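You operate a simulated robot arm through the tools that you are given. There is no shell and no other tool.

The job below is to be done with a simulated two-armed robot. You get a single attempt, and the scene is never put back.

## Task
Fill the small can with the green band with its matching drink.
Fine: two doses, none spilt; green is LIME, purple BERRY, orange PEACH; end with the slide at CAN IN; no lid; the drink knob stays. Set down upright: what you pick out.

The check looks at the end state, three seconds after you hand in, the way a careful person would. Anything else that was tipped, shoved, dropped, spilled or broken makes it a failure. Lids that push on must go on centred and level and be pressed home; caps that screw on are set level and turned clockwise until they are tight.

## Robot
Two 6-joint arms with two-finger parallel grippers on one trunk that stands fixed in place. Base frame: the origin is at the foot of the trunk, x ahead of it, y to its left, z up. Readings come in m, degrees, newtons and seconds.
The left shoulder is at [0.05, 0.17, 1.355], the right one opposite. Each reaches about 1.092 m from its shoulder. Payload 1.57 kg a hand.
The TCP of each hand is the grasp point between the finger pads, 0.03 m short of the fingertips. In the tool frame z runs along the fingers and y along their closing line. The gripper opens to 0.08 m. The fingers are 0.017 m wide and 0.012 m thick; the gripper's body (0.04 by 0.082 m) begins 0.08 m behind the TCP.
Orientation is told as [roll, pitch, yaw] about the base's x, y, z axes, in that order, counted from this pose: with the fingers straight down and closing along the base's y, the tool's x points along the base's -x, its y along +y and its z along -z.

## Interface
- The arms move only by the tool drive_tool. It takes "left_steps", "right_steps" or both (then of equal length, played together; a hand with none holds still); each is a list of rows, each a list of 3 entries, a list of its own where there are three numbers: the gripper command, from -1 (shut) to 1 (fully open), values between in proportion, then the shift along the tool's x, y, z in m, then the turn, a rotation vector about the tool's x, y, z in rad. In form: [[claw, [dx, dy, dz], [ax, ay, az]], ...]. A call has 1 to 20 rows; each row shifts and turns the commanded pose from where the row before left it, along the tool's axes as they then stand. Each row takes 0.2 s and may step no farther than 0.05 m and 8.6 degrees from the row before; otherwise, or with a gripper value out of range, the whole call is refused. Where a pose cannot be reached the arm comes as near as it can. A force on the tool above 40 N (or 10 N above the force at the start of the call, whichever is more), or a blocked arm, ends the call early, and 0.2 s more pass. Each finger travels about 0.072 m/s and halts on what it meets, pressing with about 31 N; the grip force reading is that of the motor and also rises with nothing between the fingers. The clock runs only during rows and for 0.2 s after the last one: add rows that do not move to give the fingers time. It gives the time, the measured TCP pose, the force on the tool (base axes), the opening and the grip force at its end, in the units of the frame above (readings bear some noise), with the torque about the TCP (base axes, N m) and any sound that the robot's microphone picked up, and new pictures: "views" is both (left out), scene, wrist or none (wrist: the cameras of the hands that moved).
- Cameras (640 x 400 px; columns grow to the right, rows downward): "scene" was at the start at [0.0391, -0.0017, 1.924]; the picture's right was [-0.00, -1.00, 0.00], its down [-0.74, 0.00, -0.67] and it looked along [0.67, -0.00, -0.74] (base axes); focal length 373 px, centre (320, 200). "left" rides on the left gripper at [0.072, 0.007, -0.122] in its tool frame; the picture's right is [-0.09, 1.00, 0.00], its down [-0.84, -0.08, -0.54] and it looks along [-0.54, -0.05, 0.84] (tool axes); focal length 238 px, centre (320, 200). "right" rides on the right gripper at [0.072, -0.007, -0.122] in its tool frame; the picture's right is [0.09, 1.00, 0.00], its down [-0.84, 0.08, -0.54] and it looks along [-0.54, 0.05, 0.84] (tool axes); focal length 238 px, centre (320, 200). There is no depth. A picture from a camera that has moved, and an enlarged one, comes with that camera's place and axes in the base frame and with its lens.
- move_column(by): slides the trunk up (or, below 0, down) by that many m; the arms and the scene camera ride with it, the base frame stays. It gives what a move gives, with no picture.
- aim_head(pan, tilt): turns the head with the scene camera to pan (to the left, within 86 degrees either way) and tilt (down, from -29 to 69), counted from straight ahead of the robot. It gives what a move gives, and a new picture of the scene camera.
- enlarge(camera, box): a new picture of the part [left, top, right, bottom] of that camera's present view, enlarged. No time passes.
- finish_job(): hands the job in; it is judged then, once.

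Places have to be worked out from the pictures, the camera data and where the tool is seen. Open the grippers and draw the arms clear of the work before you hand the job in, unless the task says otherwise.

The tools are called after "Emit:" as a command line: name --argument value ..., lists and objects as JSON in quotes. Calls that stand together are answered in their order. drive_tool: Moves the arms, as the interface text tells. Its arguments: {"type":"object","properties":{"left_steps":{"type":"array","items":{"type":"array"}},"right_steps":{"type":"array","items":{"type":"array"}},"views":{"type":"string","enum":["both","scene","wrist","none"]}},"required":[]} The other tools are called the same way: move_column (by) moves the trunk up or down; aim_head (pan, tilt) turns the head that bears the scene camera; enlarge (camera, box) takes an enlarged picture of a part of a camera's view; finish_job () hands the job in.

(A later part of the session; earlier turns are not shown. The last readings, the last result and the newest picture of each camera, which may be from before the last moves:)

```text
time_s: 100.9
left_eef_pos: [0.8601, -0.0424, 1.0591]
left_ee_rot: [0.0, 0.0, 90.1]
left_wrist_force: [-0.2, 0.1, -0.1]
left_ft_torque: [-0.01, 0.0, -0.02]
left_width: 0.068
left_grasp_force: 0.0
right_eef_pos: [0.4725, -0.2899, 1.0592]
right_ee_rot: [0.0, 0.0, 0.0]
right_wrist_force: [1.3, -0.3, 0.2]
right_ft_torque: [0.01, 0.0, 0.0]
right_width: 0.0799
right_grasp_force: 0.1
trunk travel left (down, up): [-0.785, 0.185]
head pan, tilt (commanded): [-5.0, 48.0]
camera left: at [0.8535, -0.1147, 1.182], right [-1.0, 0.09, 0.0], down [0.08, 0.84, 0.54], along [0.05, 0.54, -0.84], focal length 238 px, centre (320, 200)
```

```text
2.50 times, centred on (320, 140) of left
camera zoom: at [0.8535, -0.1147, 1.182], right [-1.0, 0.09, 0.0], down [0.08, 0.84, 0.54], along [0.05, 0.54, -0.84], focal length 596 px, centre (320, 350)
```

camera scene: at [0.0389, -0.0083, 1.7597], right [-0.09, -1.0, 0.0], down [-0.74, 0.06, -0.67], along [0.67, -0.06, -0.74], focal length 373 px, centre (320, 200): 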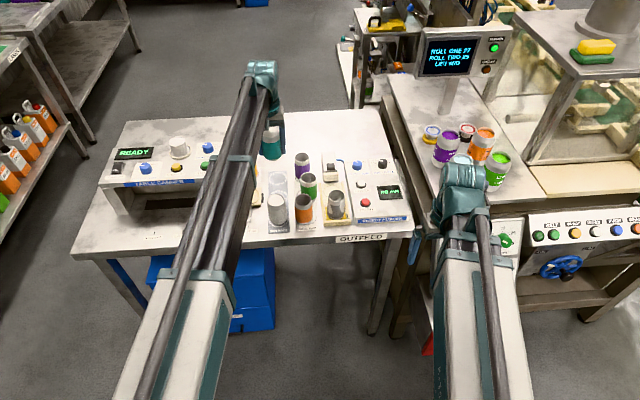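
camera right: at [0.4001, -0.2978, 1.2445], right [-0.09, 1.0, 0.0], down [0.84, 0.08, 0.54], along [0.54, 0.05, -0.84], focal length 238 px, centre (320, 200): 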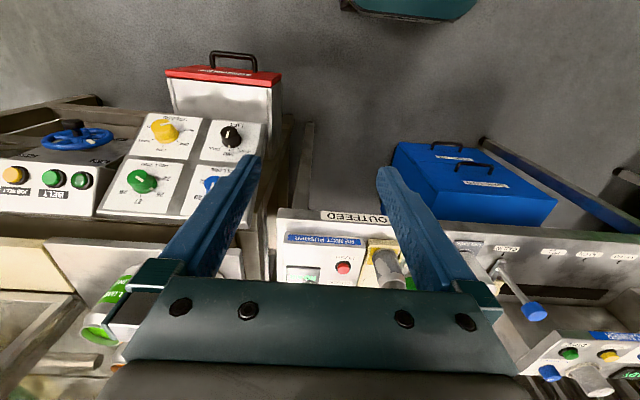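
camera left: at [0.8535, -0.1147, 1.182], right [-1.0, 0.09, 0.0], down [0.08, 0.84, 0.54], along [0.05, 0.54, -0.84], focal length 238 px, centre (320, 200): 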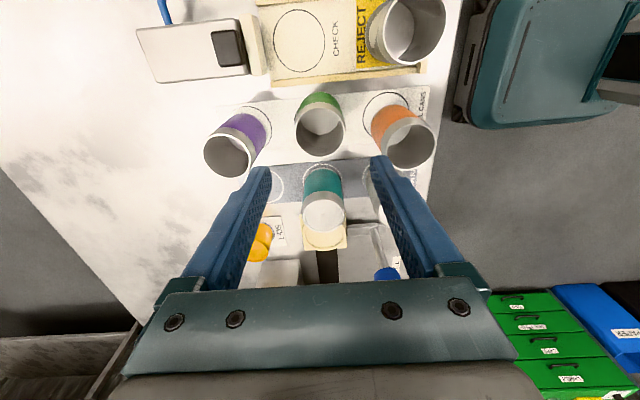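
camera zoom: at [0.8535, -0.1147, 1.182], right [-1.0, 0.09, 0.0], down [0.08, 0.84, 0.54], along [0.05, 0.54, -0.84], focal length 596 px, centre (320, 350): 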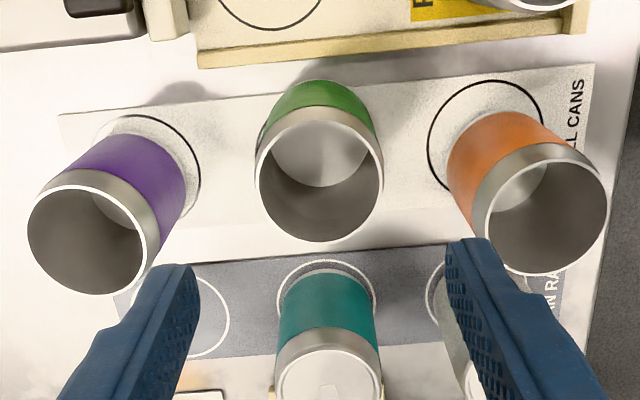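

The green can's rim centre is at (0.860, -0.042), right between the fingers. I lower to mid-can height in two stages.

Emit:
move_column --by -0.09

Emit:
enlarge --camera "left" --box '[220, 60, 420, 220]'

Emit:
move_column --by -0.067

Emit:
enlarge --camera "left" --box '[200, 60, 440, 240]'

Emit:
enlarge --camera "scene" --box '[240, 80, 360, 200]'

```text
time_s: 102.2
left_eef_pos: [0.8601, -0.0433, 0.9705]
left_ee_rot: [-0.1, 0.0, 90.1]
left_wrist_force: [-0.5, -0.1, -1.0]
left_ft_torque: [0.02, 0.0, 0.01]
left_width: 0.0681
left_grasp_force: 0.1
right_eef_pos: [0.4717, -0.2904, 0.969]
right_ee_rot: [-0.1, 0.1, -0.1]
right_wrist_force: [1.1, -0.3, 0.2]
right_ft_torque: [0.03, -0.02, 0.0]
right_width: 0.08
right_grasp_force: 0.0
trunk travel left (down, up): [-0.695, 0.275]
head pan, tilt (commanded): [-5.0, 48.0]
```

```text
2.50 times, centred on (320, 140) of left
camera zoom: at [0.8532, -0.1146, 1.0921], right [-1.0, 0.09, 0.0], down [0.08, 0.84, 0.54], along [0.05, 0.54, -0.84], focal length 596 px, centre (320, 350)
```

zoom: 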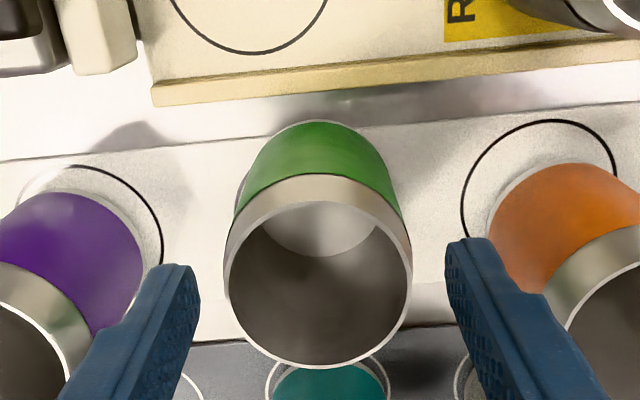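

```text
time_s: 103.2
left_eef_pos: [0.8591, -0.0433, 0.9025]
left_ee_rot: [-0.1, 0.0, 90.0]
left_wrist_force: [0.5, 0.8, -0.1]
left_ft_torque: [0.01, -0.03, -0.02]
left_width: 0.0681
left_grasp_force: 0.1
right_eef_pos: [0.4712, -0.2902, 0.9022]
right_ee_rot: [0.0, 0.0, 0.0]
right_wrist_force: [0.0, -0.5, 0.4]
right_ft_torque: [0.0, 0.01, -0.02]
right_width: 0.0802
right_grasp_force: 0.0
trunk travel left (down, up): [-0.628, 0.342]
head pan, tilt (commanded): [-5.0, 48.0]
```

```text
2.22 times, centred on (320, 150) of left
camera zoom: at [0.8532, -0.1146, 1.0251], right [-1.0, 0.09, 0.0], down [0.08, 0.84, 0.54], along [0.05, 0.54, -0.84], focal length 530 px, centre (320, 311)
```

zoom: 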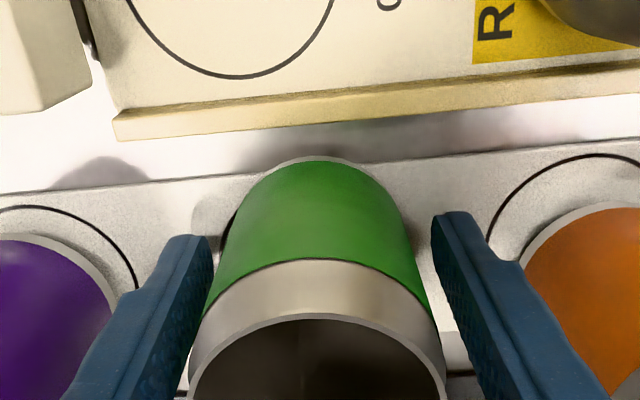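

```text
3.33 times, centred on (300, 140) of scene
camera zoom: at [0.0385, -0.0084, 1.5818], right [-0.09, -1.0, 0.0], down [-0.74, 0.06, -0.67], along [0.67, -0.06, -0.74], focal length 1245 px, centre (387, 400)
```

zoom: 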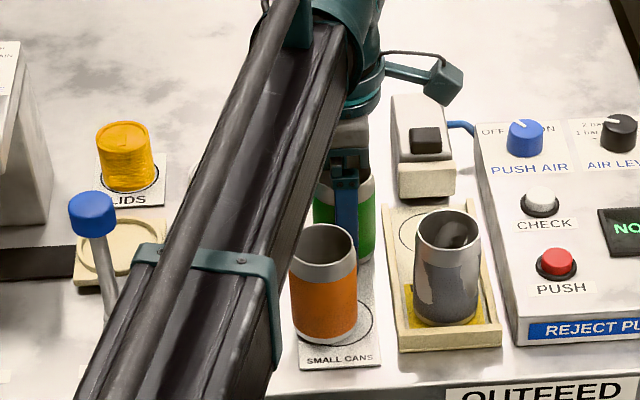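

The fingers straddle the can at mid height. I grip and lift just 15 mm, watching for slip.

Emit:
drive_tool --left_steps '[[0.5, [0, 0, 0], [0, 0, 0]], [0.3, [0, 0, 0], [0, 0, 0]], [0.1, [0, 0, 0], [0, 0, 0]], [0.0, [0, 0, 0], [0, 0, 0]], [0.0, [0, 0, 0], [0, 0, 0]], [0.0, [0, 0, 0], [0, 0, 0]]]' --views "wrist"

Emit:
move_column --by 0.015

Emit:
enlarge --camera "left" --box '[200, 60, 440, 240]'

Emit:
enlarge --camera "scene" --box '[300, 100, 360, 160]'

```text
time_s: 104.6
left_eef_pos: [0.8602, -0.0423, 0.9035]
left_ee_rot: [0.0, -0.1, 89.9]
left_wrist_force: [-0.2, 0.0, -0.8]
left_ft_torque: [0.01, 0.0, 0.02]
left_width: 0.0507
left_grasp_force: 30.8
right_eef_pos: [0.4727, -0.2901, 0.9033]
right_ee_rot: [0.0, -0.1, 0.0]
right_wrist_force: [0.0, 0.0, -0.4]
right_ft_torque: [0.0, -0.04, 0.01]
right_width: 0.08
right_grasp_force: 0.2
trunk travel left (down, up): [-0.628, 0.342]
head pan, tilt (commanded): [-5.0, 48.0]
camera left: at [0.8534, -0.1147, 1.025], right [-1.0, 0.09, 0.0], down [0.08, 0.84, 0.54], along [0.05, 0.54, -0.84], focal length 238 px, centre (320, 200)
```

left: 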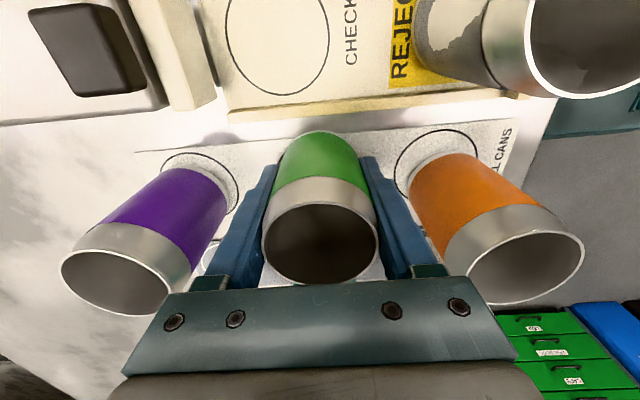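

```text
time_s: 105.2
left_eef_pos: [0.8606, -0.0428, 0.9177]
left_ee_rot: [0.0, 0.0, 90.0]
left_wrist_force: [-0.2, 0.4, 0.1]
left_ft_torque: [0.04, 0.01, 0.0]
left_width: 0.0506
left_grasp_force: 31.1
right_eef_pos: [0.4725, -0.2907, 0.9177]
right_ee_rot: [0.1, 0.0, 0.0]
right_wrist_force: [-1.3, 0.8, -0.7]
right_ft_torque: [0.0, -0.01, 0.01]
right_width: 0.08
right_grasp_force: 0.1
trunk travel left (down, up): [-0.643, 0.327]
head pan, tilt (commanded): [-5.0, 48.0]
```

```text
2.22 times, centred on (320, 150) of left
camera zoom: at [0.8535, -0.1147, 1.0399], right [-1.0, 0.09, 0.0], down [0.08, 0.84, 0.54], along [0.05, 0.54, -0.84], focal length 530 px, centre (320, 311)
```

zoom: 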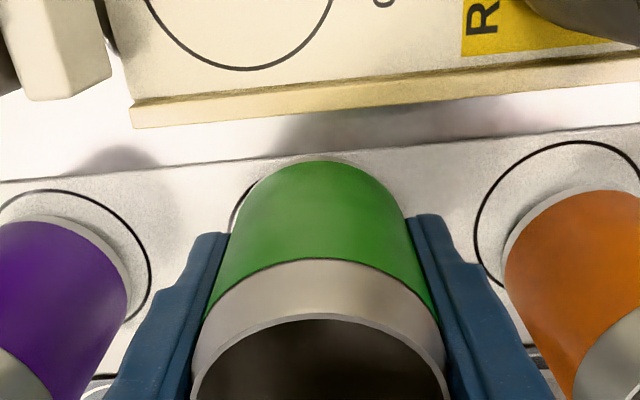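

```text
6.67 times, centred on (330, 130) of scene
camera zoom: at [0.0389, -0.0085, 1.5968], right [-0.09, -1.0, 0.0], down [-0.74, 0.06, -0.67], along [0.67, -0.06, -0.74], focal length 2489 px, centre (253, 667)
```

zoom: 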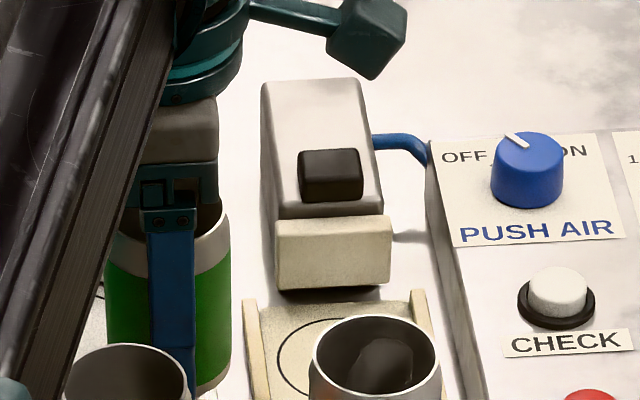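

This time the can rises with the hand, no slip. I lift further in steps, checking the rim position each time.

Emit:
move_column --by 0.035

Emit:
enlarge --camera "left" --box '[200, 60, 440, 240]'

Emit:
move_column --by 0.05

Emit:
enlarge --camera "left" --box '[200, 60, 440, 240]'

Emit:
move_column --by 0.06

Emit:
enlarge --camera "left" --box '[200, 60, 440, 240]'

```text
time_s: 106.0
left_eef_pos: [0.8589, -0.0427, 0.9529]
left_ee_rot: [0.0, 0.0, 90.0]
left_wrist_force: [-0.4, -0.2, -0.9]
left_ft_torque: [0.01, -0.02, 0.0]
left_width: 0.0511
left_grasp_force: 31.2
right_eef_pos: [0.473, -0.29, 0.952]
right_ee_rot: [0.0, 0.0, 0.1]
right_wrist_force: [0.9, 0.3, -1.0]
right_ft_torque: [0.0, -0.01, 0.0]
right_width: 0.08
right_grasp_force: 0.0
trunk travel left (down, up): [-0.678, 0.292]
head pan, tilt (commanded): [-5.0, 48.0]
```

```text
2.22 times, centred on (320, 150) of left
camera zoom: at [0.8535, -0.1147, 1.0748], right [-1.0, 0.09, 0.0], down [0.08, 0.84, 0.54], along [0.05, 0.54, -0.84], focal length 530 px, centre (320, 311)
```

zoom: 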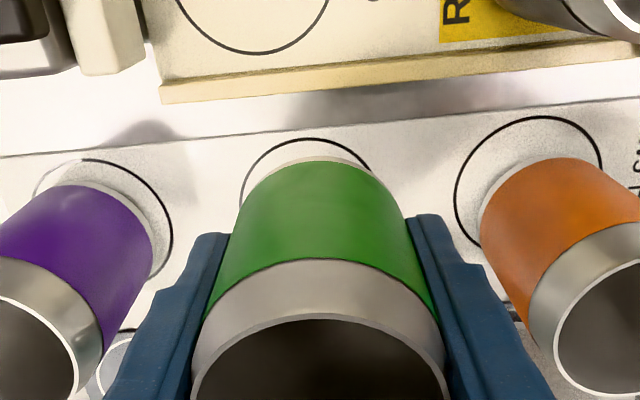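

```text
time_s: 107.0
left_eef_pos: [0.8605, -0.0433, 1.0034]
left_ee_rot: [0.1, 0.1, 90.0]
left_wrist_force: [-0.4, 0.6, 0.1]
left_ft_torque: [-0.01, 0.01, -0.01]
left_width: 0.0509
left_grasp_force: 30.8
right_eef_pos: [0.4728, -0.2913, 1.0013]
right_ee_rot: [0.0, 0.0, 0.0]
right_wrist_force: [-0.3, 0.1, 0.0]
right_ft_torque: [0.04, 0.03, 0.01]
right_width: 0.0803
right_grasp_force: 0.0
trunk travel left (down, up): [-0.728, 0.242]
head pan, tilt (commanded): [-5.0, 48.0]
```

```text
2.22 times, centred on (320, 150) of left
camera zoom: at [0.8536, -0.1147, 1.1248], right [-1.0, 0.09, 0.0], down [0.08, 0.84, 0.54], along [0.05, 0.54, -0.84], focal length 530 px, centre (320, 311)
```

zoom: 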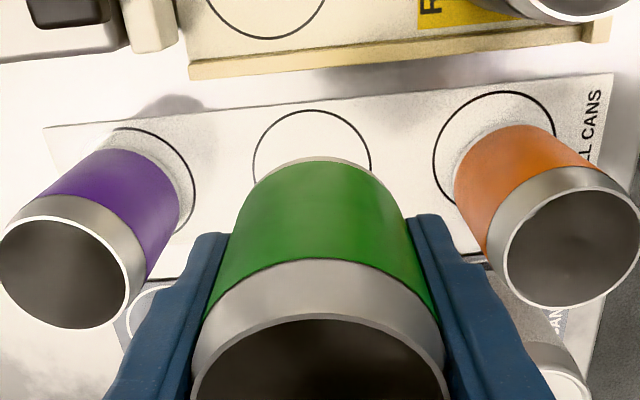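

```text
time_s: 108.0
left_eef_pos: [0.8605, -0.0425, 1.0639]
left_ee_rot: [0.0, 0.0, 90.0]
left_wrist_force: [-1.1, 0.2, 0.5]
left_ft_torque: [-0.02, -0.01, -0.02]
left_width: 0.051
left_grasp_force: 31.3
right_eef_pos: [0.4715, -0.2914, 1.0624]
right_ee_rot: [0.0, 0.0, 0.0]
right_wrist_force: [-0.3, -0.6, 0.2]
right_ft_torque: [0.01, 0.05, -0.02]
right_width: 0.08
right_grasp_force: 0.0
trunk travel left (down, up): [-0.788, 0.182]
head pan, tilt (commanded): [-5.0, 48.0]
```

```text
2.22 times, centred on (320, 150) of left
camera zoom: at [0.8536, -0.1147, 1.1848], right [-1.0, 0.09, 0.0], down [0.08, 0.84, 0.54], along [0.05, 0.54, -0.84], focal length 530 px, centre (320, 311)
```

zoom: 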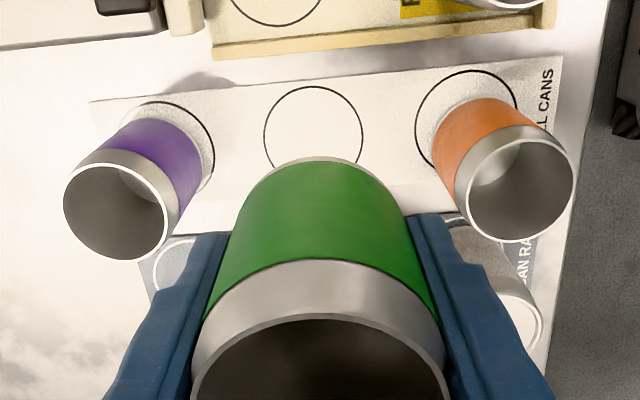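

No slip at all now; the base is about 6 cm above the teal can's lid. I carry it over to the holder ring at (0.867, 0.151).

Emit:
drive_tool --left_steps '[[0.0, [-0.01, -0.0008, 0], [0, 0, 0]], [0.0, [-0.022, -0.0008, 0], [0, 0, 0]], [0.0, [-0.025, -0.0008, 0], [0, 0, 0]], [0.0, [-0.025, -0.0008, 0], [0, 0, 0]], [0.0, [-0.025, -0.0008, 0], [0, 0, 0]], [0.0, [-0.025, -0.0008, 0], [0, 0, 0]], [0.0, [-0.025, -0.0008, 0], [0, 0, 0]], [0.0, [-0.022, -0.0008, 0], [0, 0, 0]], [0.0, [-0.014, 0, 0], [0, 0, 0]], [0.0, [0, 0, 0], [0, 0, 0]]]' --views "both"

Emit:
enlarge --camera "left" --box '[200, 40, 440, 240]'

Emit:
enlarge --camera "scene" --box '[200, 80, 360, 220]'

```text
time_s: 110.2
left_eef_pos: [0.866, 0.1518, 1.0625]
left_ee_rot: [0.0, 0.0, 90.0]
left_wrist_force: [-0.6, -0.4, -0.1]
left_ft_torque: [-0.03, -0.03, -0.02]
left_width: 0.0505
left_grasp_force: 31.4
right_eef_pos: [0.4722, -0.29, 1.062]
right_ee_rot: [0.1, -0.1, 0.0]
right_wrist_force: [0.4, 0.3, -0.4]
right_ft_torque: [-0.01, 0.02, -0.01]
right_width: 0.0798
right_grasp_force: 0.0
trunk travel left (down, up): [-0.788, 0.182]
head pan, tilt (commanded): [-5.0, 48.0]
camera scene: at [0.0387, -0.0085, 1.7417], right [-0.09, -1.0, 0.0], down [-0.74, 0.06, -0.67], along [0.67, -0.06, -0.74], focal length 373 px, centre (320, 200)
camera left: at [0.8601, 0.0795, 1.185], right [-1.0, 0.09, 0.0], down [0.08, 0.84, 0.54], along [0.05, 0.54, -0.84], focal length 238 px, centre (320, 200)
```

scene: 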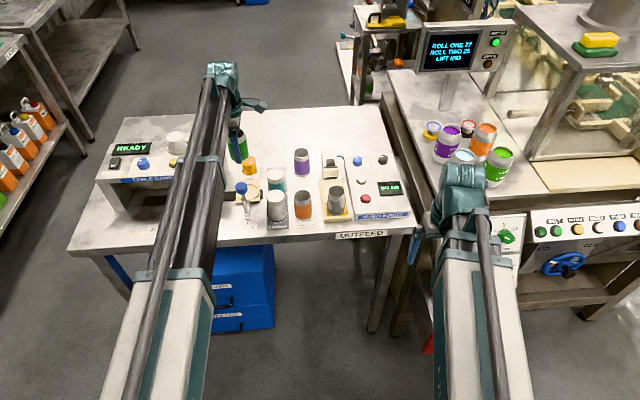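
left: 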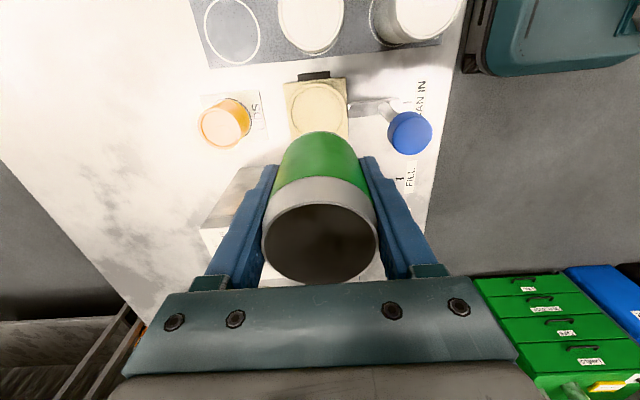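

```text
2.00 times, centred on (320, 140) of left
camera zoom: at [0.8601, 0.0795, 1.185], right [-1.0, 0.09, 0.0], down [0.08, 0.84, 0.54], along [0.05, 0.54, -0.84], focal length 477 px, centre (320, 320)
```

zoom: 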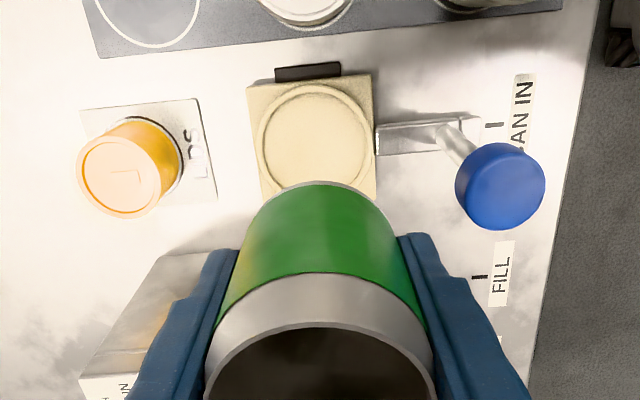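

```text
2.86 times, centred on (280, 150) of scene
camera zoom: at [0.0387, -0.0085, 1.7417], right [-0.09, -1.0, 0.0], down [-0.74, 0.06, -0.67], along [0.67, -0.06, -0.74], focal length 1067 px, centre (434, 343)
```

zoom: 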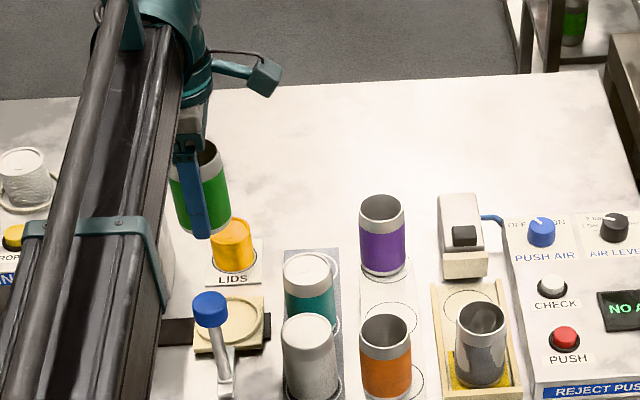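

The can hangs over the ring. I nudge it 2 mm and lower it to just above the ring, then check.

Emit:
drive_tool --left_steps '[[0.0, [0.001, -0.002, 0], [0, 0, 0]], [0.0, [0, 0, 0], [0, 0, 0]]]' --views "none"

Emit:
move_column --by -0.11

Emit:
enlarge --camera "left" --box '[200, 40, 440, 240]'

Emit:
enlarge --camera "scene" --box '[200, 60, 320, 180]'

```text
time_s: 110.8
left_eef_pos: [0.8679, 0.1495, 1.0635]
left_ee_rot: [0.0, 0.1, 89.9]
left_wrist_force: [-0.3, -0.1, -0.9]
left_ft_torque: [0.0, 0.06, 0.0]
left_width: 0.0512
left_grasp_force: 31.1
right_eef_pos: [0.4721, -0.2908, 1.0622]
right_ee_rot: [0.0, 0.1, 0.0]
right_wrist_force: [-0.7, 0.0, -0.2]
right_ft_torque: [0.0, 0.01, 0.0]
right_width: 0.08
right_grasp_force: 0.1
trunk travel left (down, up): [-0.788, 0.182]
head pan, tilt (commanded): [-5.0, 48.0]
```

```text
time_s: 112.2
left_eef_pos: [0.8675, 0.1502, 0.954]
left_ee_rot: [0.0, 0.0, 90.0]
left_wrist_force: [-0.2, 0.2, -0.4]
left_ft_torque: [0.0, 0.0, 0.0]
left_width: 0.051
left_grasp_force: 30.8
right_eef_pos: [0.4719, -0.2903, 0.9531]
right_ee_rot: [0.1, 0.0, -0.1]
right_wrist_force: [-0.1, -0.8, 0.0]
right_ft_torque: [-0.01, 0.01, 0.03]
right_width: 0.0799
right_grasp_force: 0.0
trunk travel left (down, up): [-0.678, 0.292]
head pan, tilt (commanded): [-5.0, 48.0]
```

```text
2.00 times, centred on (320, 140) of left
camera zoom: at [0.8615, 0.0778, 1.0751], right [-1.0, 0.09, 0.0], down [0.08, 0.84, 0.54], along [0.05, 0.54, -0.84], focal length 477 px, centre (320, 320)
```

zoom: 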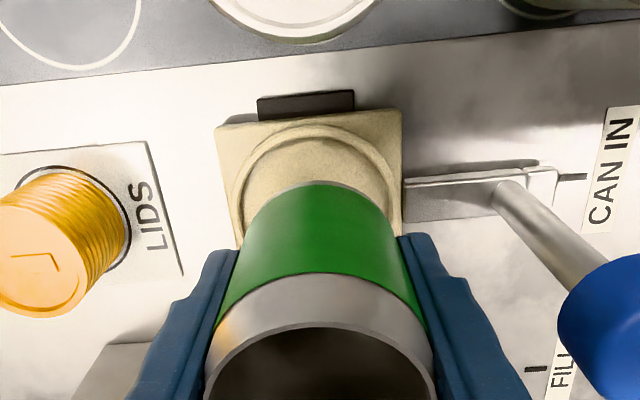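

```text
3.33 times, centred on (260, 120) of scene
camera zoom: at [0.0385, -0.0084, 1.6318], right [-0.09, -1.0, 0.0], down [-0.74, 0.06, -0.67], along [0.67, -0.06, -0.74], focal length 1245 px, centre (520, 467)
```

zoom: 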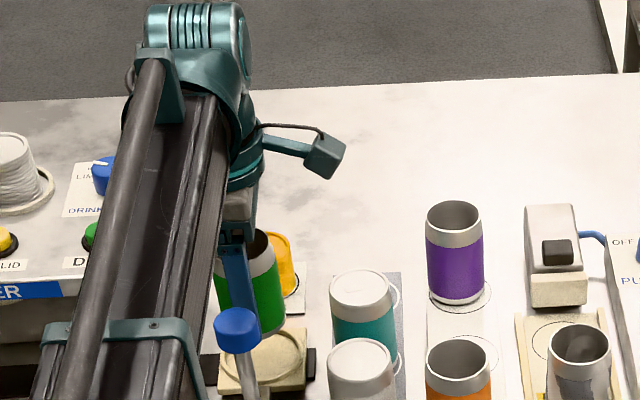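

The can is centred over the ring within about 2 mm. I lower it into the ring in small steps until it touches.

Emit:
move_column --by -0.02

Emit:
move_column --by -0.006

Emit:
move_column --by -0.004

Emit:
enlarge --camera "left" --box '[200, 40, 440, 240]'

```text
time_s: 112.8
left_eef_pos: [0.8677, 0.1493, 0.9331]
left_ee_rot: [0.0, 0.0, 90.0]
left_wrist_force: [1.3, 0.1, -0.5]
left_ft_torque: [0.02, 0.02, 0.02]
left_width: 0.0508
left_grasp_force: 30.8
right_eef_pos: [0.4713, -0.2911, 0.9333]
right_ee_rot: [0.0, 0.0, 0.0]
right_wrist_force: [0.7, 0.3, 0.4]
right_ft_torque: [0.0, -0.04, 0.02]
right_width: 0.0797
right_grasp_force: 0.1
trunk travel left (down, up): [-0.658, 0.312]
head pan, tilt (commanded): [-5.0, 48.0]
```

```text
time_s: 113.4
left_eef_pos: [0.8673, 0.1504, 0.9266]
left_ee_rot: [-0.1, 0.0, 90.0]
left_wrist_force: [0.8, 0.8, 0.5]
left_ft_torque: [0.0, -0.01, 0.03]
left_width: 0.051
left_grasp_force: 31.0
right_eef_pos: [0.4731, -0.2907, 0.9258]
right_ee_rot: [-0.1, 0.0, 0.0]
right_wrist_force: [0.7, 0.9, 0.3]
right_ft_torque: [-0.03, 0.02, 0.01]
right_width: 0.0801
right_grasp_force: 0.1
trunk travel left (down, up): [-0.652, 0.318]
head pan, tilt (commanded): [-5.0, 48.0]
```

```text
time_s: 113.9
left_eef_pos: [0.869, 0.1496, 0.924]
left_ee_rot: [-0.1, 0.0, 89.9]
left_wrist_force: [-0.5, 1.1, 0.3]
left_ft_torque: [-0.01, 0.02, -0.01]
left_width: 0.051
left_grasp_force: 31.1
right_eef_pos: [0.4727, -0.2909, 0.9234]
right_ee_rot: [0.0, 0.0, 0.1]
right_wrist_force: [0.2, 0.4, 0.4]
right_ft_torque: [0.04, 0.0, -0.01]
right_width: 0.08
right_grasp_force: 0.1
trunk travel left (down, up): [-0.648, 0.322]
head pan, tilt (commanded): [-5.0, 48.0]
```

```text
2.00 times, centred on (320, 140) of left
camera zoom: at [0.8616, 0.0778, 1.045], right [-1.0, 0.09, 0.0], down [0.08, 0.84, 0.54], along [0.05, 0.54, -0.84], focal length 477 px, centre (320, 320)
```

zoom: 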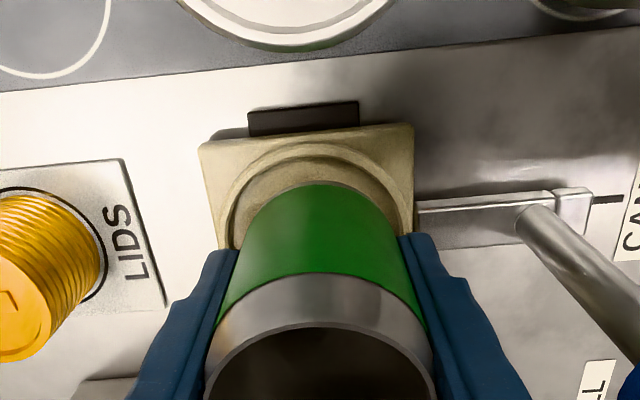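

Emit:
move_column --by -0.003

Emit:
move_column --by -0.003

Emit:
move_column --by -0.002

```text
time_s: 114.4
left_eef_pos: [0.8682, 0.15, 0.9203]
left_ee_rot: [0.0, -0.1, 90.0]
left_wrist_force: [-0.4, -0.1, 0.4]
left_ft_torque: [0.0, 0.01, -0.03]
left_width: 0.0506
left_grasp_force: 31.5
right_eef_pos: [0.4728, -0.2901, 0.9196]
right_ee_rot: [0.0, 0.0, 0.0]
right_wrist_force: [-0.1, -0.2, 0.2]
right_ft_torque: [0.03, -0.01, -0.02]
right_width: 0.0799
right_grasp_force: 0.0
trunk travel left (down, up): [-0.645, 0.325]
head pan, tilt (commanded): [-5.0, 48.0]
```

```text
time_s: 115.0
left_eef_pos: [0.868, 0.1503, 0.9165]
left_ee_rot: [0.0, 0.1, 89.9]
left_wrist_force: [0.4, 0.8, -1.1]
left_ft_torque: [-0.01, 0.01, -0.02]
left_width: 0.0509
left_grasp_force: 30.4
right_eef_pos: [0.4721, -0.2914, 0.9166]
right_ee_rot: [0.0, 0.0, 0.0]
right_wrist_force: [0.0, -1.3, 0.0]
right_ft_torque: [0.0, -0.02, -0.02]
right_width: 0.0801
right_grasp_force: 0.0
trunk travel left (down, up): [-0.642, 0.328]
head pan, tilt (commanded): [-5.0, 48.0]
```

```text
time_s: 115.5
left_eef_pos: [0.8676, 0.1488, 0.9151]
left_ee_rot: [0.0, 0.0, 90.0]
left_wrist_force: [0.4, -0.3, -0.3]
left_ft_torque: [-0.02, 0.01, -0.04]
left_width: 0.0508
left_grasp_force: 31.0
right_eef_pos: [0.4721, -0.2912, 0.9146]
right_ee_rot: [0.0, 0.0, 0.0]
right_wrist_force: [0.9, -0.1, -0.2]
right_ft_torque: [-0.02, 0.0, 0.01]
right_width: 0.0801
right_grasp_force: 0.0
trunk travel left (down, up): [-0.64, 0.33]
head pan, tilt (commanded): [-5.0, 48.0]
```

Emit:
move_column --by -0.002

Emit:
move_column --by -0.002

Emit:
enlarge --camera "left" --box '[200, 40, 440, 240]'

```text
time_s: 116.0
left_eef_pos: [0.8676, 0.1498, 0.9125]
left_ee_rot: [-0.1, 0.1, 90.0]
left_wrist_force: [0.6, 0.0, 5.4]
left_ft_torque: [0.03, -0.02, 0.0]
left_width: 0.0509
left_grasp_force: 31.0
right_eef_pos: [0.4725, -0.2911, 0.913]
right_ee_rot: [-0.1, 0.1, 0.0]
right_wrist_force: [0.1, -0.1, 0.0]
right_ft_torque: [-0.01, 0.04, 0.02]
right_width: 0.0799
right_grasp_force: 0.0
trunk travel left (down, up): [-0.638, 0.332]
head pan, tilt (commanded): [-5.0, 48.0]
```

```text
time_s: 116.5
left_eef_pos: [0.8674, 0.1496, 0.9121]
left_ee_rot: [-0.2, 0.0, 90.0]
left_wrist_force: [5.7, 0.5, 22.0]
left_ft_torque: [0.06, -0.19, 0.01]
left_width: 0.0512
left_grasp_force: 31.0
right_eef_pos: [0.4709, -0.2908, 0.9124]
right_ee_rot: [0.0, -0.1, 0.0]
right_wrist_force: [0.8, -0.2, 1.2]
right_ft_torque: [-0.02, -0.01, -0.01]
right_width: 0.0797
right_grasp_force: 0.1
trunk travel left (down, up): [-0.636, 0.334]
head pan, tilt (commanded): [-5.0, 48.0]
```

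```text
2.00 times, centred on (320, 140) of left
camera zoom: at [0.8607, 0.0775, 1.0345], right [-1.0, 0.09, 0.0], down [0.08, 0.84, 0.54], along [0.05, 0.54, -0.84], focal length 477 px, centre (320, 320)
```

zoom: 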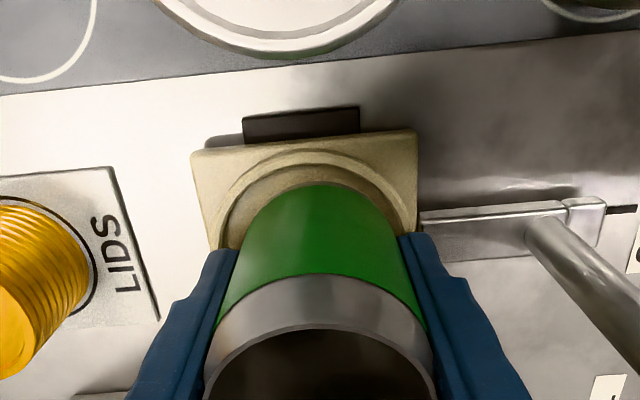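

Contact: the can stands in the holder. I open the fingers and rise straight up.

Emit:
drive_tool --left_steps '[[0.2, [0, 0, 0], [0, 0, 0]], [0.35, [0, 0, 0], [0, 0, 0]], [0.55, [0, 0, 0], [0, 0, 0]], [0.6, [0, 0, 0], [0, 0, 0]], [0.6, [0, 0, 0], [0, 0, 0]]]' --views "wrist"

Emit:
move_column --by 0.14

Emit:
enlarge --camera "left" --box '[200, 40, 440, 240]'

Emit:
enlarge --camera "scene" --box '[200, 100, 360, 220]'

```text
time_s: 117.7
left_eef_pos: [0.8686, 0.1498, 0.9111]
left_ee_rot: [0.1, 0.0, 90.0]
left_wrist_force: [0.3, 0.1, -0.8]
left_ft_torque: [-0.02, 0.0, 0.01]
left_width: 0.0642
left_grasp_force: 0.0
right_eef_pos: [0.4723, -0.2919, 0.9103]
right_ee_rot: [0.0, 0.0, 0.0]
right_wrist_force: [-0.9, -0.2, 0.4]
right_ft_torque: [0.03, 0.01, -0.01]
right_width: 0.0797
right_grasp_force: 0.1
trunk travel left (down, up): [-0.636, 0.334]
head pan, tilt (commanded): [-5.0, 48.0]
camera left: at [0.8616, 0.0778, 1.033], right [-1.0, 0.09, 0.0], down [0.08, 0.84, 0.54], along [0.05, 0.54, -0.84], focal length 238 px, centre (320, 200)
```

left: 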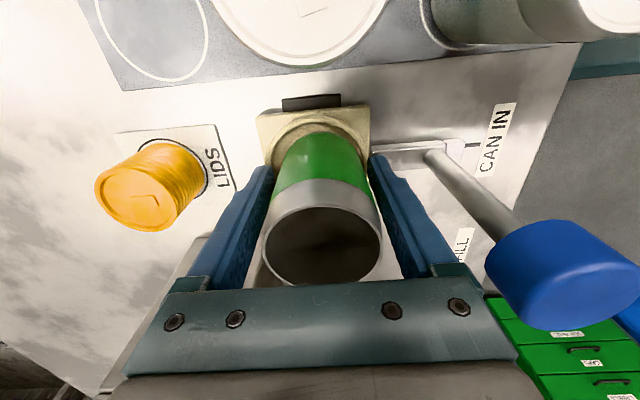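

```text
time_s: 119.4
left_eef_pos: [0.867, 0.1492, 1.0497]
left_ee_rot: [0.0, 0.0, 90.0]
left_wrist_force: [1.1, 0.1, 0.2]
left_ft_torque: [-0.02, 0.04, -0.01]
left_width: 0.0641
left_grasp_force: 0.2
right_eef_pos: [0.4717, -0.2903, 1.0514]
right_ee_rot: [0.0, 0.1, 0.1]
right_wrist_force: [0.0, 0.0, 0.2]
right_ft_torque: [0.0, 0.02, 0.0]
right_width: 0.0802
right_grasp_force: 0.1
trunk travel left (down, up): [-0.776, 0.194]
head pan, tilt (commanded): [-5.0, 48.0]
```

```text
2.00 times, centred on (320, 140) of left
camera zoom: at [0.8618, 0.0777, 1.1728], right [-1.0, 0.09, 0.0], down [0.08, 0.84, 0.54], along [0.05, 0.54, -0.84], focal length 477 px, centre (320, 320)
```

zoom: 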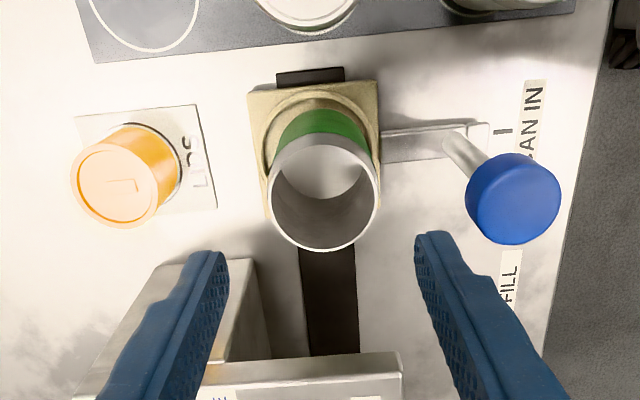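

```text
3.33 times, centred on (280, 160) of scene
camera zoom: at [0.0388, -0.0084, 1.7297], right [-0.09, -1.0, 0.0], down [-0.74, 0.06, -0.67], along [0.67, -0.06, -0.74], focal length 1245 px, centre (453, 333)
```

zoom: 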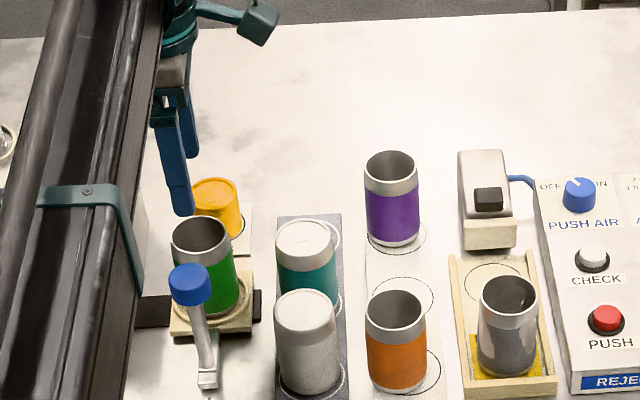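

The green can stands upright in the holder at CAN IN. Next I turn the hand back to yaw 0 and bring it over the slide's blue knob to push the slide to FILL.

Emit:
drive_tool --left_steps '[[0.6, [0, 0, 0], [0, 0, 0.1428]], [0.6, [0, 0, 0], [0, 0, 0.1428]], [0.6, [0, 0, 0], [0, 0, 0.1428]], [0.6, [0, 0, 0], [0, 0, 0.1428]], [0.6, [0, 0, 0], [0, 0, 0.1428]], [0.6, [0, 0, 0], [0, 0, 0.1428]], [0.6, [0, 0, 0], [0, 0, 0.1428]], [0.6, [0, 0, 0], [0, 0, 0.1428]], [0.6, [0, 0, 0], [0, 0, 0.1428]], [0.6, [0, 0, 0], [0, 0, 0.1428]], [0.6, [0, 0, 0], [0, 0, 0.1428]], [0.6, [0.04, 0, 0], [0, 0, 0]], [0.6, [0.04, 0, 0], [0, 0, 0]], [0.6, [0, 0, 0], [0, 0, 0]]]' --views "both"

Emit:
enlarge --camera "left" --box '[200, 40, 440, 240]'

Emit:
enlarge --camera "scene" --box '[180, 100, 320, 240]'

```text
time_s: 122.4
left_eef_pos: [0.7862, 0.1498, 1.0516]
left_ee_rot: [-0.1, 0.0, 0.0]
left_wrist_force: [-0.7, 0.5, -0.6]
left_ft_torque: [-0.01, -0.01, -0.02]
left_width: 0.0641
left_grasp_force: 0.2
right_eef_pos: [0.4728, -0.2913, 1.0511]
right_ee_rot: [-0.1, 0.0, -0.1]
right_wrist_force: [0.0, -0.9, 0.0]
right_ft_torque: [-0.01, -0.02, 0.02]
right_width: 0.08
right_grasp_force: 0.0
trunk travel left (down, up): [-0.776, 0.194]
head pan, tilt (commanded): [-5.0, 48.0]
camera scene: at [0.039, -0.0084, 1.7297], right [-0.09, -1.0, 0.0], down [-0.74, 0.06, -0.67], along [0.67, -0.06, -0.74], focal length 373 px, centre (320, 200)
camera left: at [0.7153, 0.1562, 1.1728], right [0.09, 1.0, 0.0], down [0.84, -0.08, 0.54], along [0.54, -0.05, -0.84], focal length 238 px, centre (320, 200)
```

scene: 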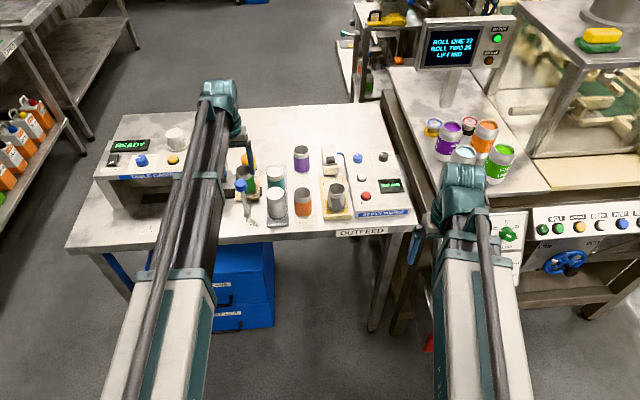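
left: 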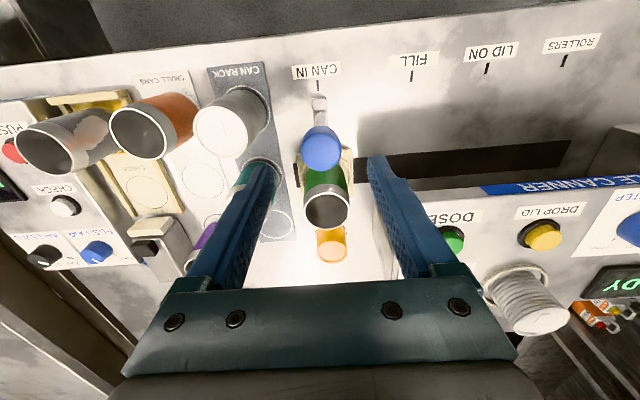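

```text
2.00 times, centred on (320, 140) of left
camera zoom: at [0.7153, 0.1562, 1.1728], right [0.09, 1.0, 0.0], down [0.84, -0.08, 0.54], along [0.54, -0.05, -0.84], focal length 477 px, centre (320, 320)
```

zoom: 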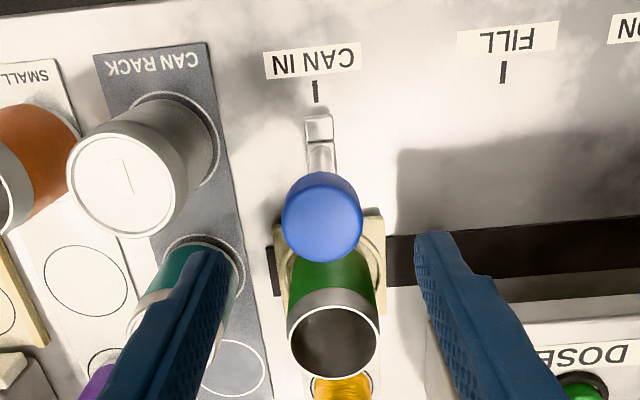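

```text
2.86 times, centred on (250, 170) of scene
camera zoom: at [0.039, -0.0084, 1.7297], right [-0.09, -1.0, 0.0], down [-0.74, 0.06, -0.67], along [0.67, -0.06, -0.74], focal length 1067 px, centre (520, 286)
```

zoom: 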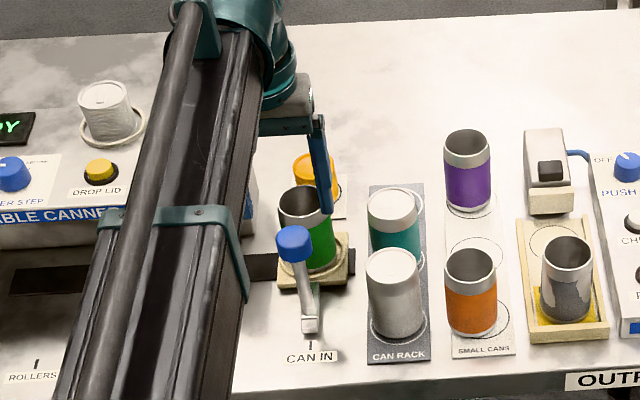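

The knob sits right between the open fingers. I lower 65 mm around it and close.

Emit:
move_column --by -0.065

Emit:
enlarge --camera "left" --box '[200, 60, 440, 260]'

Emit:
drive_tool --left_steps '[[0.4, [0, 0, 0], [0, 0, 0]], [0.1, [0, 0, 0], [0, 0, 0]], [-0.1, [0, 0, 0], [0, 0, 0]], [-0.3, [0, 0, 0], [0, 0, 0]], [-0.5, [0, 0, 0], [0, 0, 0]]]' --views "both"

Emit:
enlarge --camera "scene" --box '[180, 80, 320, 220]'

```text
time_s: 123.4
left_eef_pos: [0.7862, 0.1504, 0.986]
left_ee_rot: [0.0, -0.1, 0.1]
left_wrist_force: [-0.2, -0.1, 0.0]
left_ft_torque: [-0.01, 0.02, -0.02]
left_width: 0.064
left_grasp_force: 0.1
right_eef_pos: [0.472, -0.2917, 0.9855]
right_ee_rot: [-0.1, 0.0, 0.0]
right_wrist_force: [0.3, -0.4, -1.0]
right_ft_torque: [-0.01, 0.0, 0.02]
right_width: 0.0799
right_grasp_force: 0.0
trunk travel left (down, up): [-0.711, 0.259]
head pan, tilt (commanded): [-5.0, 48.0]
```

```text
2.00 times, centred on (320, 160) of left
camera zoom: at [0.7151, 0.1563, 1.108], right [0.09, 1.0, 0.0], down [0.84, -0.08, 0.54], along [0.54, -0.05, -0.84], focal length 477 px, centre (320, 280)
```

zoom: 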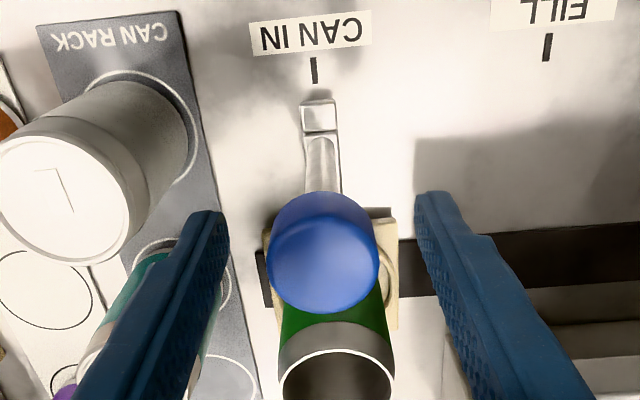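

```text
time_s: 124.6
left_eef_pos: [0.787, 0.1499, 0.9857]
left_ee_rot: [0.0, 0.0, 0.1]
left_wrist_force: [1.7, 1.6, 0.3]
left_ft_torque: [-0.24, 0.02, 0.0]
left_width: 0.0336
left_grasp_force: 41.2
right_eef_pos: [0.4713, -0.2907, 0.9857]
right_ee_rot: [0.0, 0.0, 0.0]
right_wrist_force: [-0.5, 0.7, 0.3]
right_ft_torque: [0.03, 0.01, 0.03]
right_width: 0.0796
right_grasp_force: 0.0
trunk travel left (down, up): [-0.711, 0.259]
head pan, tilt (commanded): [-5.0, 48.0]
camera scene: at [0.0386, -0.0082, 1.6648], right [-0.09, -1.0, 0.0], down [-0.74, 0.06, -0.67], along [0.67, -0.06, -0.74], focal length 373 px, centre (320, 200)
camera left: at [0.7152, 0.1566, 1.1079], right [0.09, 1.0, 0.0], down [0.84, -0.08, 0.54], along [0.54, -0.05, -0.84], focal length 238 px, centre (320, 200)
```

scene: 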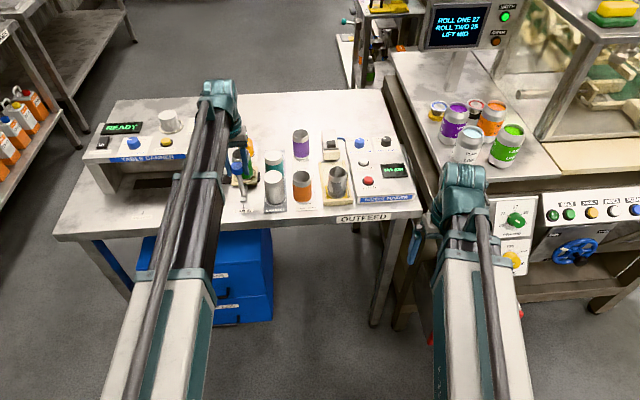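
left: 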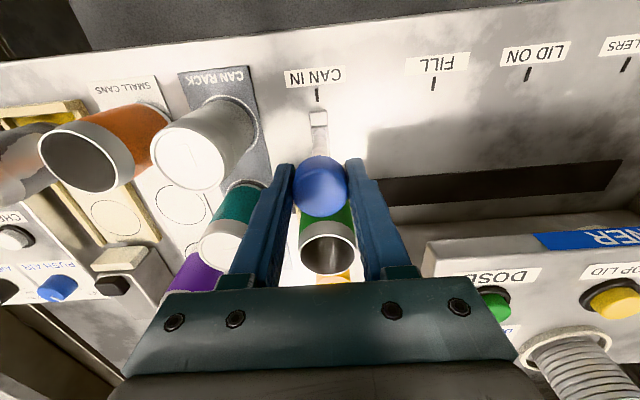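

```text
2.86 times, centred on (250, 150) of scene
camera zoom: at [0.0386, -0.0082, 1.6648], right [-0.09, -1.0, 0.0], down [-0.74, 0.06, -0.67], along [0.67, -0.06, -0.74], focal length 1067 px, centre (520, 343)
```

zoom: 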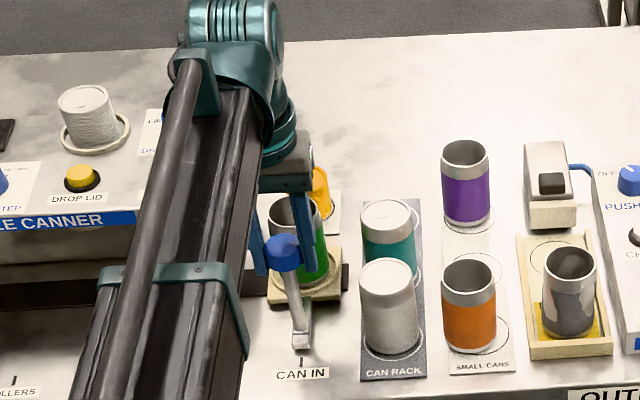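

I hold the knob (33.6 mm). I slide it gently toward FILL, about 113 mm to the left by the tick marks.

Emit:
drive_tool --left_steps '[[-0.5, [0, 0.003, 0], [0, 0, 0]], [-0.5, [0, 0.006, 0], [0, 0, 0]], [-0.5, [0, 0.01, 0], [0, 0, 0]], [-0.5, [0, 0.013, 0], [0, 0, 0]], [-0.5, [0, 0.014, 0], [0, 0, 0]], [-0.5, [0, 0.014, 0], [0, 0, 0]], [-0.5, [0, 0.014, 0], [0, 0, 0]], [-0.5, [0, 0.013, 0], [0, 0, 0]], [-0.5, [0, 0.01, 0], [0, 0, 0]], [-0.5, [0, 0.007, 0], [0, 0, 0]], [-0.5, [0, 0.005, 0], [0, 0, 0]], [-0.5, [0, 0.003, 0], [0, 0, 0]], [-0.5, [0, 0, 0], [0, 0, 0]]]' --views "both"

Emit:
enlarge --camera "left" --box '[220, 60, 420, 220]'

Emit:
enlarge --camera "scene" --box '[150, 80, 290, 220]'

```text
time_s: 127.4
left_eef_pos: [0.7869, 0.2616, 0.9863]
left_ee_rot: [-0.1, -0.1, 0.0]
left_wrist_force: [11.4, -1.5, 9.5]
left_ft_torque: [-0.25, -0.59, 0.09]
left_width: 0.0339
left_grasp_force: 41.8
right_eef_pos: [0.4722, -0.2916, 0.9848]
right_ee_rot: [0.0, 0.0, 0.0]
right_wrist_force: [-0.6, 0.0, 0.4]
right_ft_torque: [0.0, 0.01, 0.0]
right_width: 0.08
right_grasp_force: 0.1
trunk travel left (down, up): [-0.711, 0.259]
head pan, tilt (commanded): [-5.0, 48.0]
camera scene: at [0.0389, -0.0089, 1.6648], right [-0.09, -1.0, 0.0], down [-0.74, 0.07, -0.67], along [0.67, -0.06, -0.74], focal length 373 px, centre (320, 200)
camera left: at [0.7151, 0.2675, 1.1078], right [0.09, 1.0, 0.0], down [0.84, -0.08, 0.54], along [0.54, -0.05, -0.84], focal length 238 px, centre (320, 200)
```

scene: 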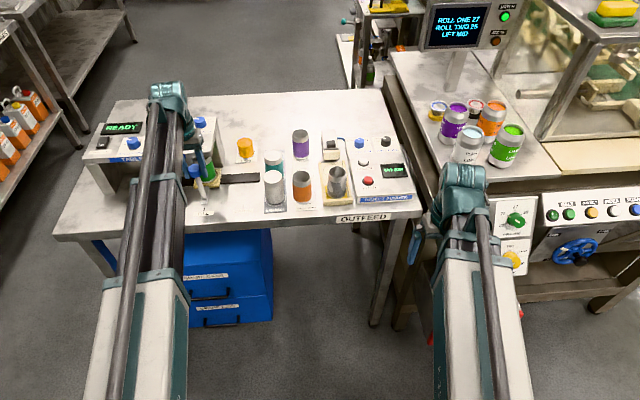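
left: 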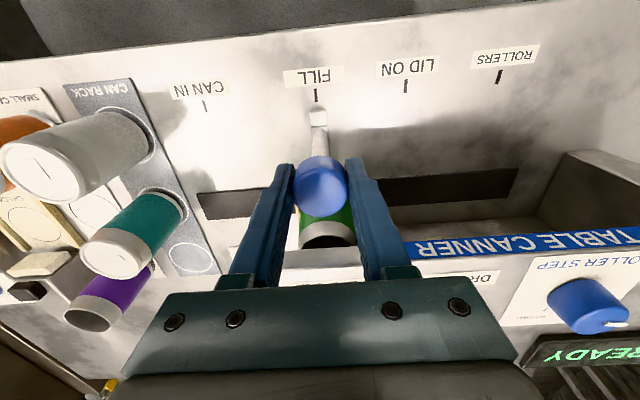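

```text
2.50 times, centred on (320, 140) of left
camera zoom: at [0.7151, 0.2675, 1.1078], right [0.09, 1.0, 0.0], down [0.84, -0.08, 0.54], along [0.54, -0.05, -0.84], focal length 596 px, centre (320, 350)
```

zoom: 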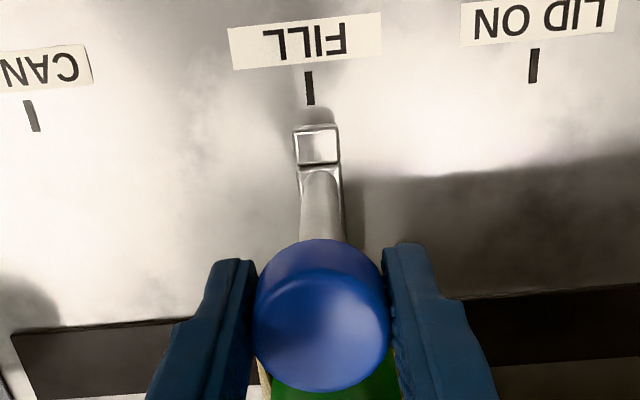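

```text
2.86 times, centred on (220, 150) of scene
camera zoom: at [0.0389, -0.0089, 1.6648], right [-0.09, -1.0, 0.0], down [-0.74, 0.07, -0.67], along [0.67, -0.06, -0.74], focal length 1067 px, centre (606, 343)
```

zoom: 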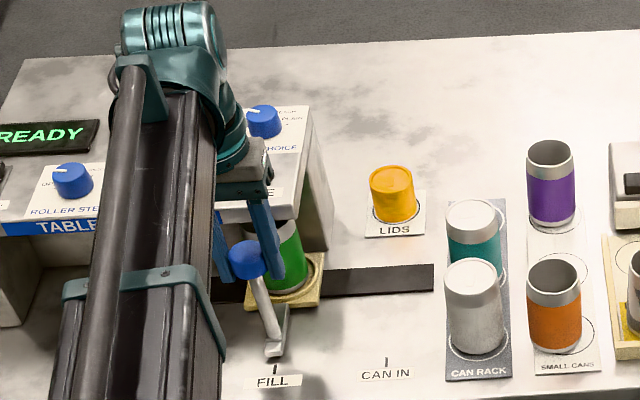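

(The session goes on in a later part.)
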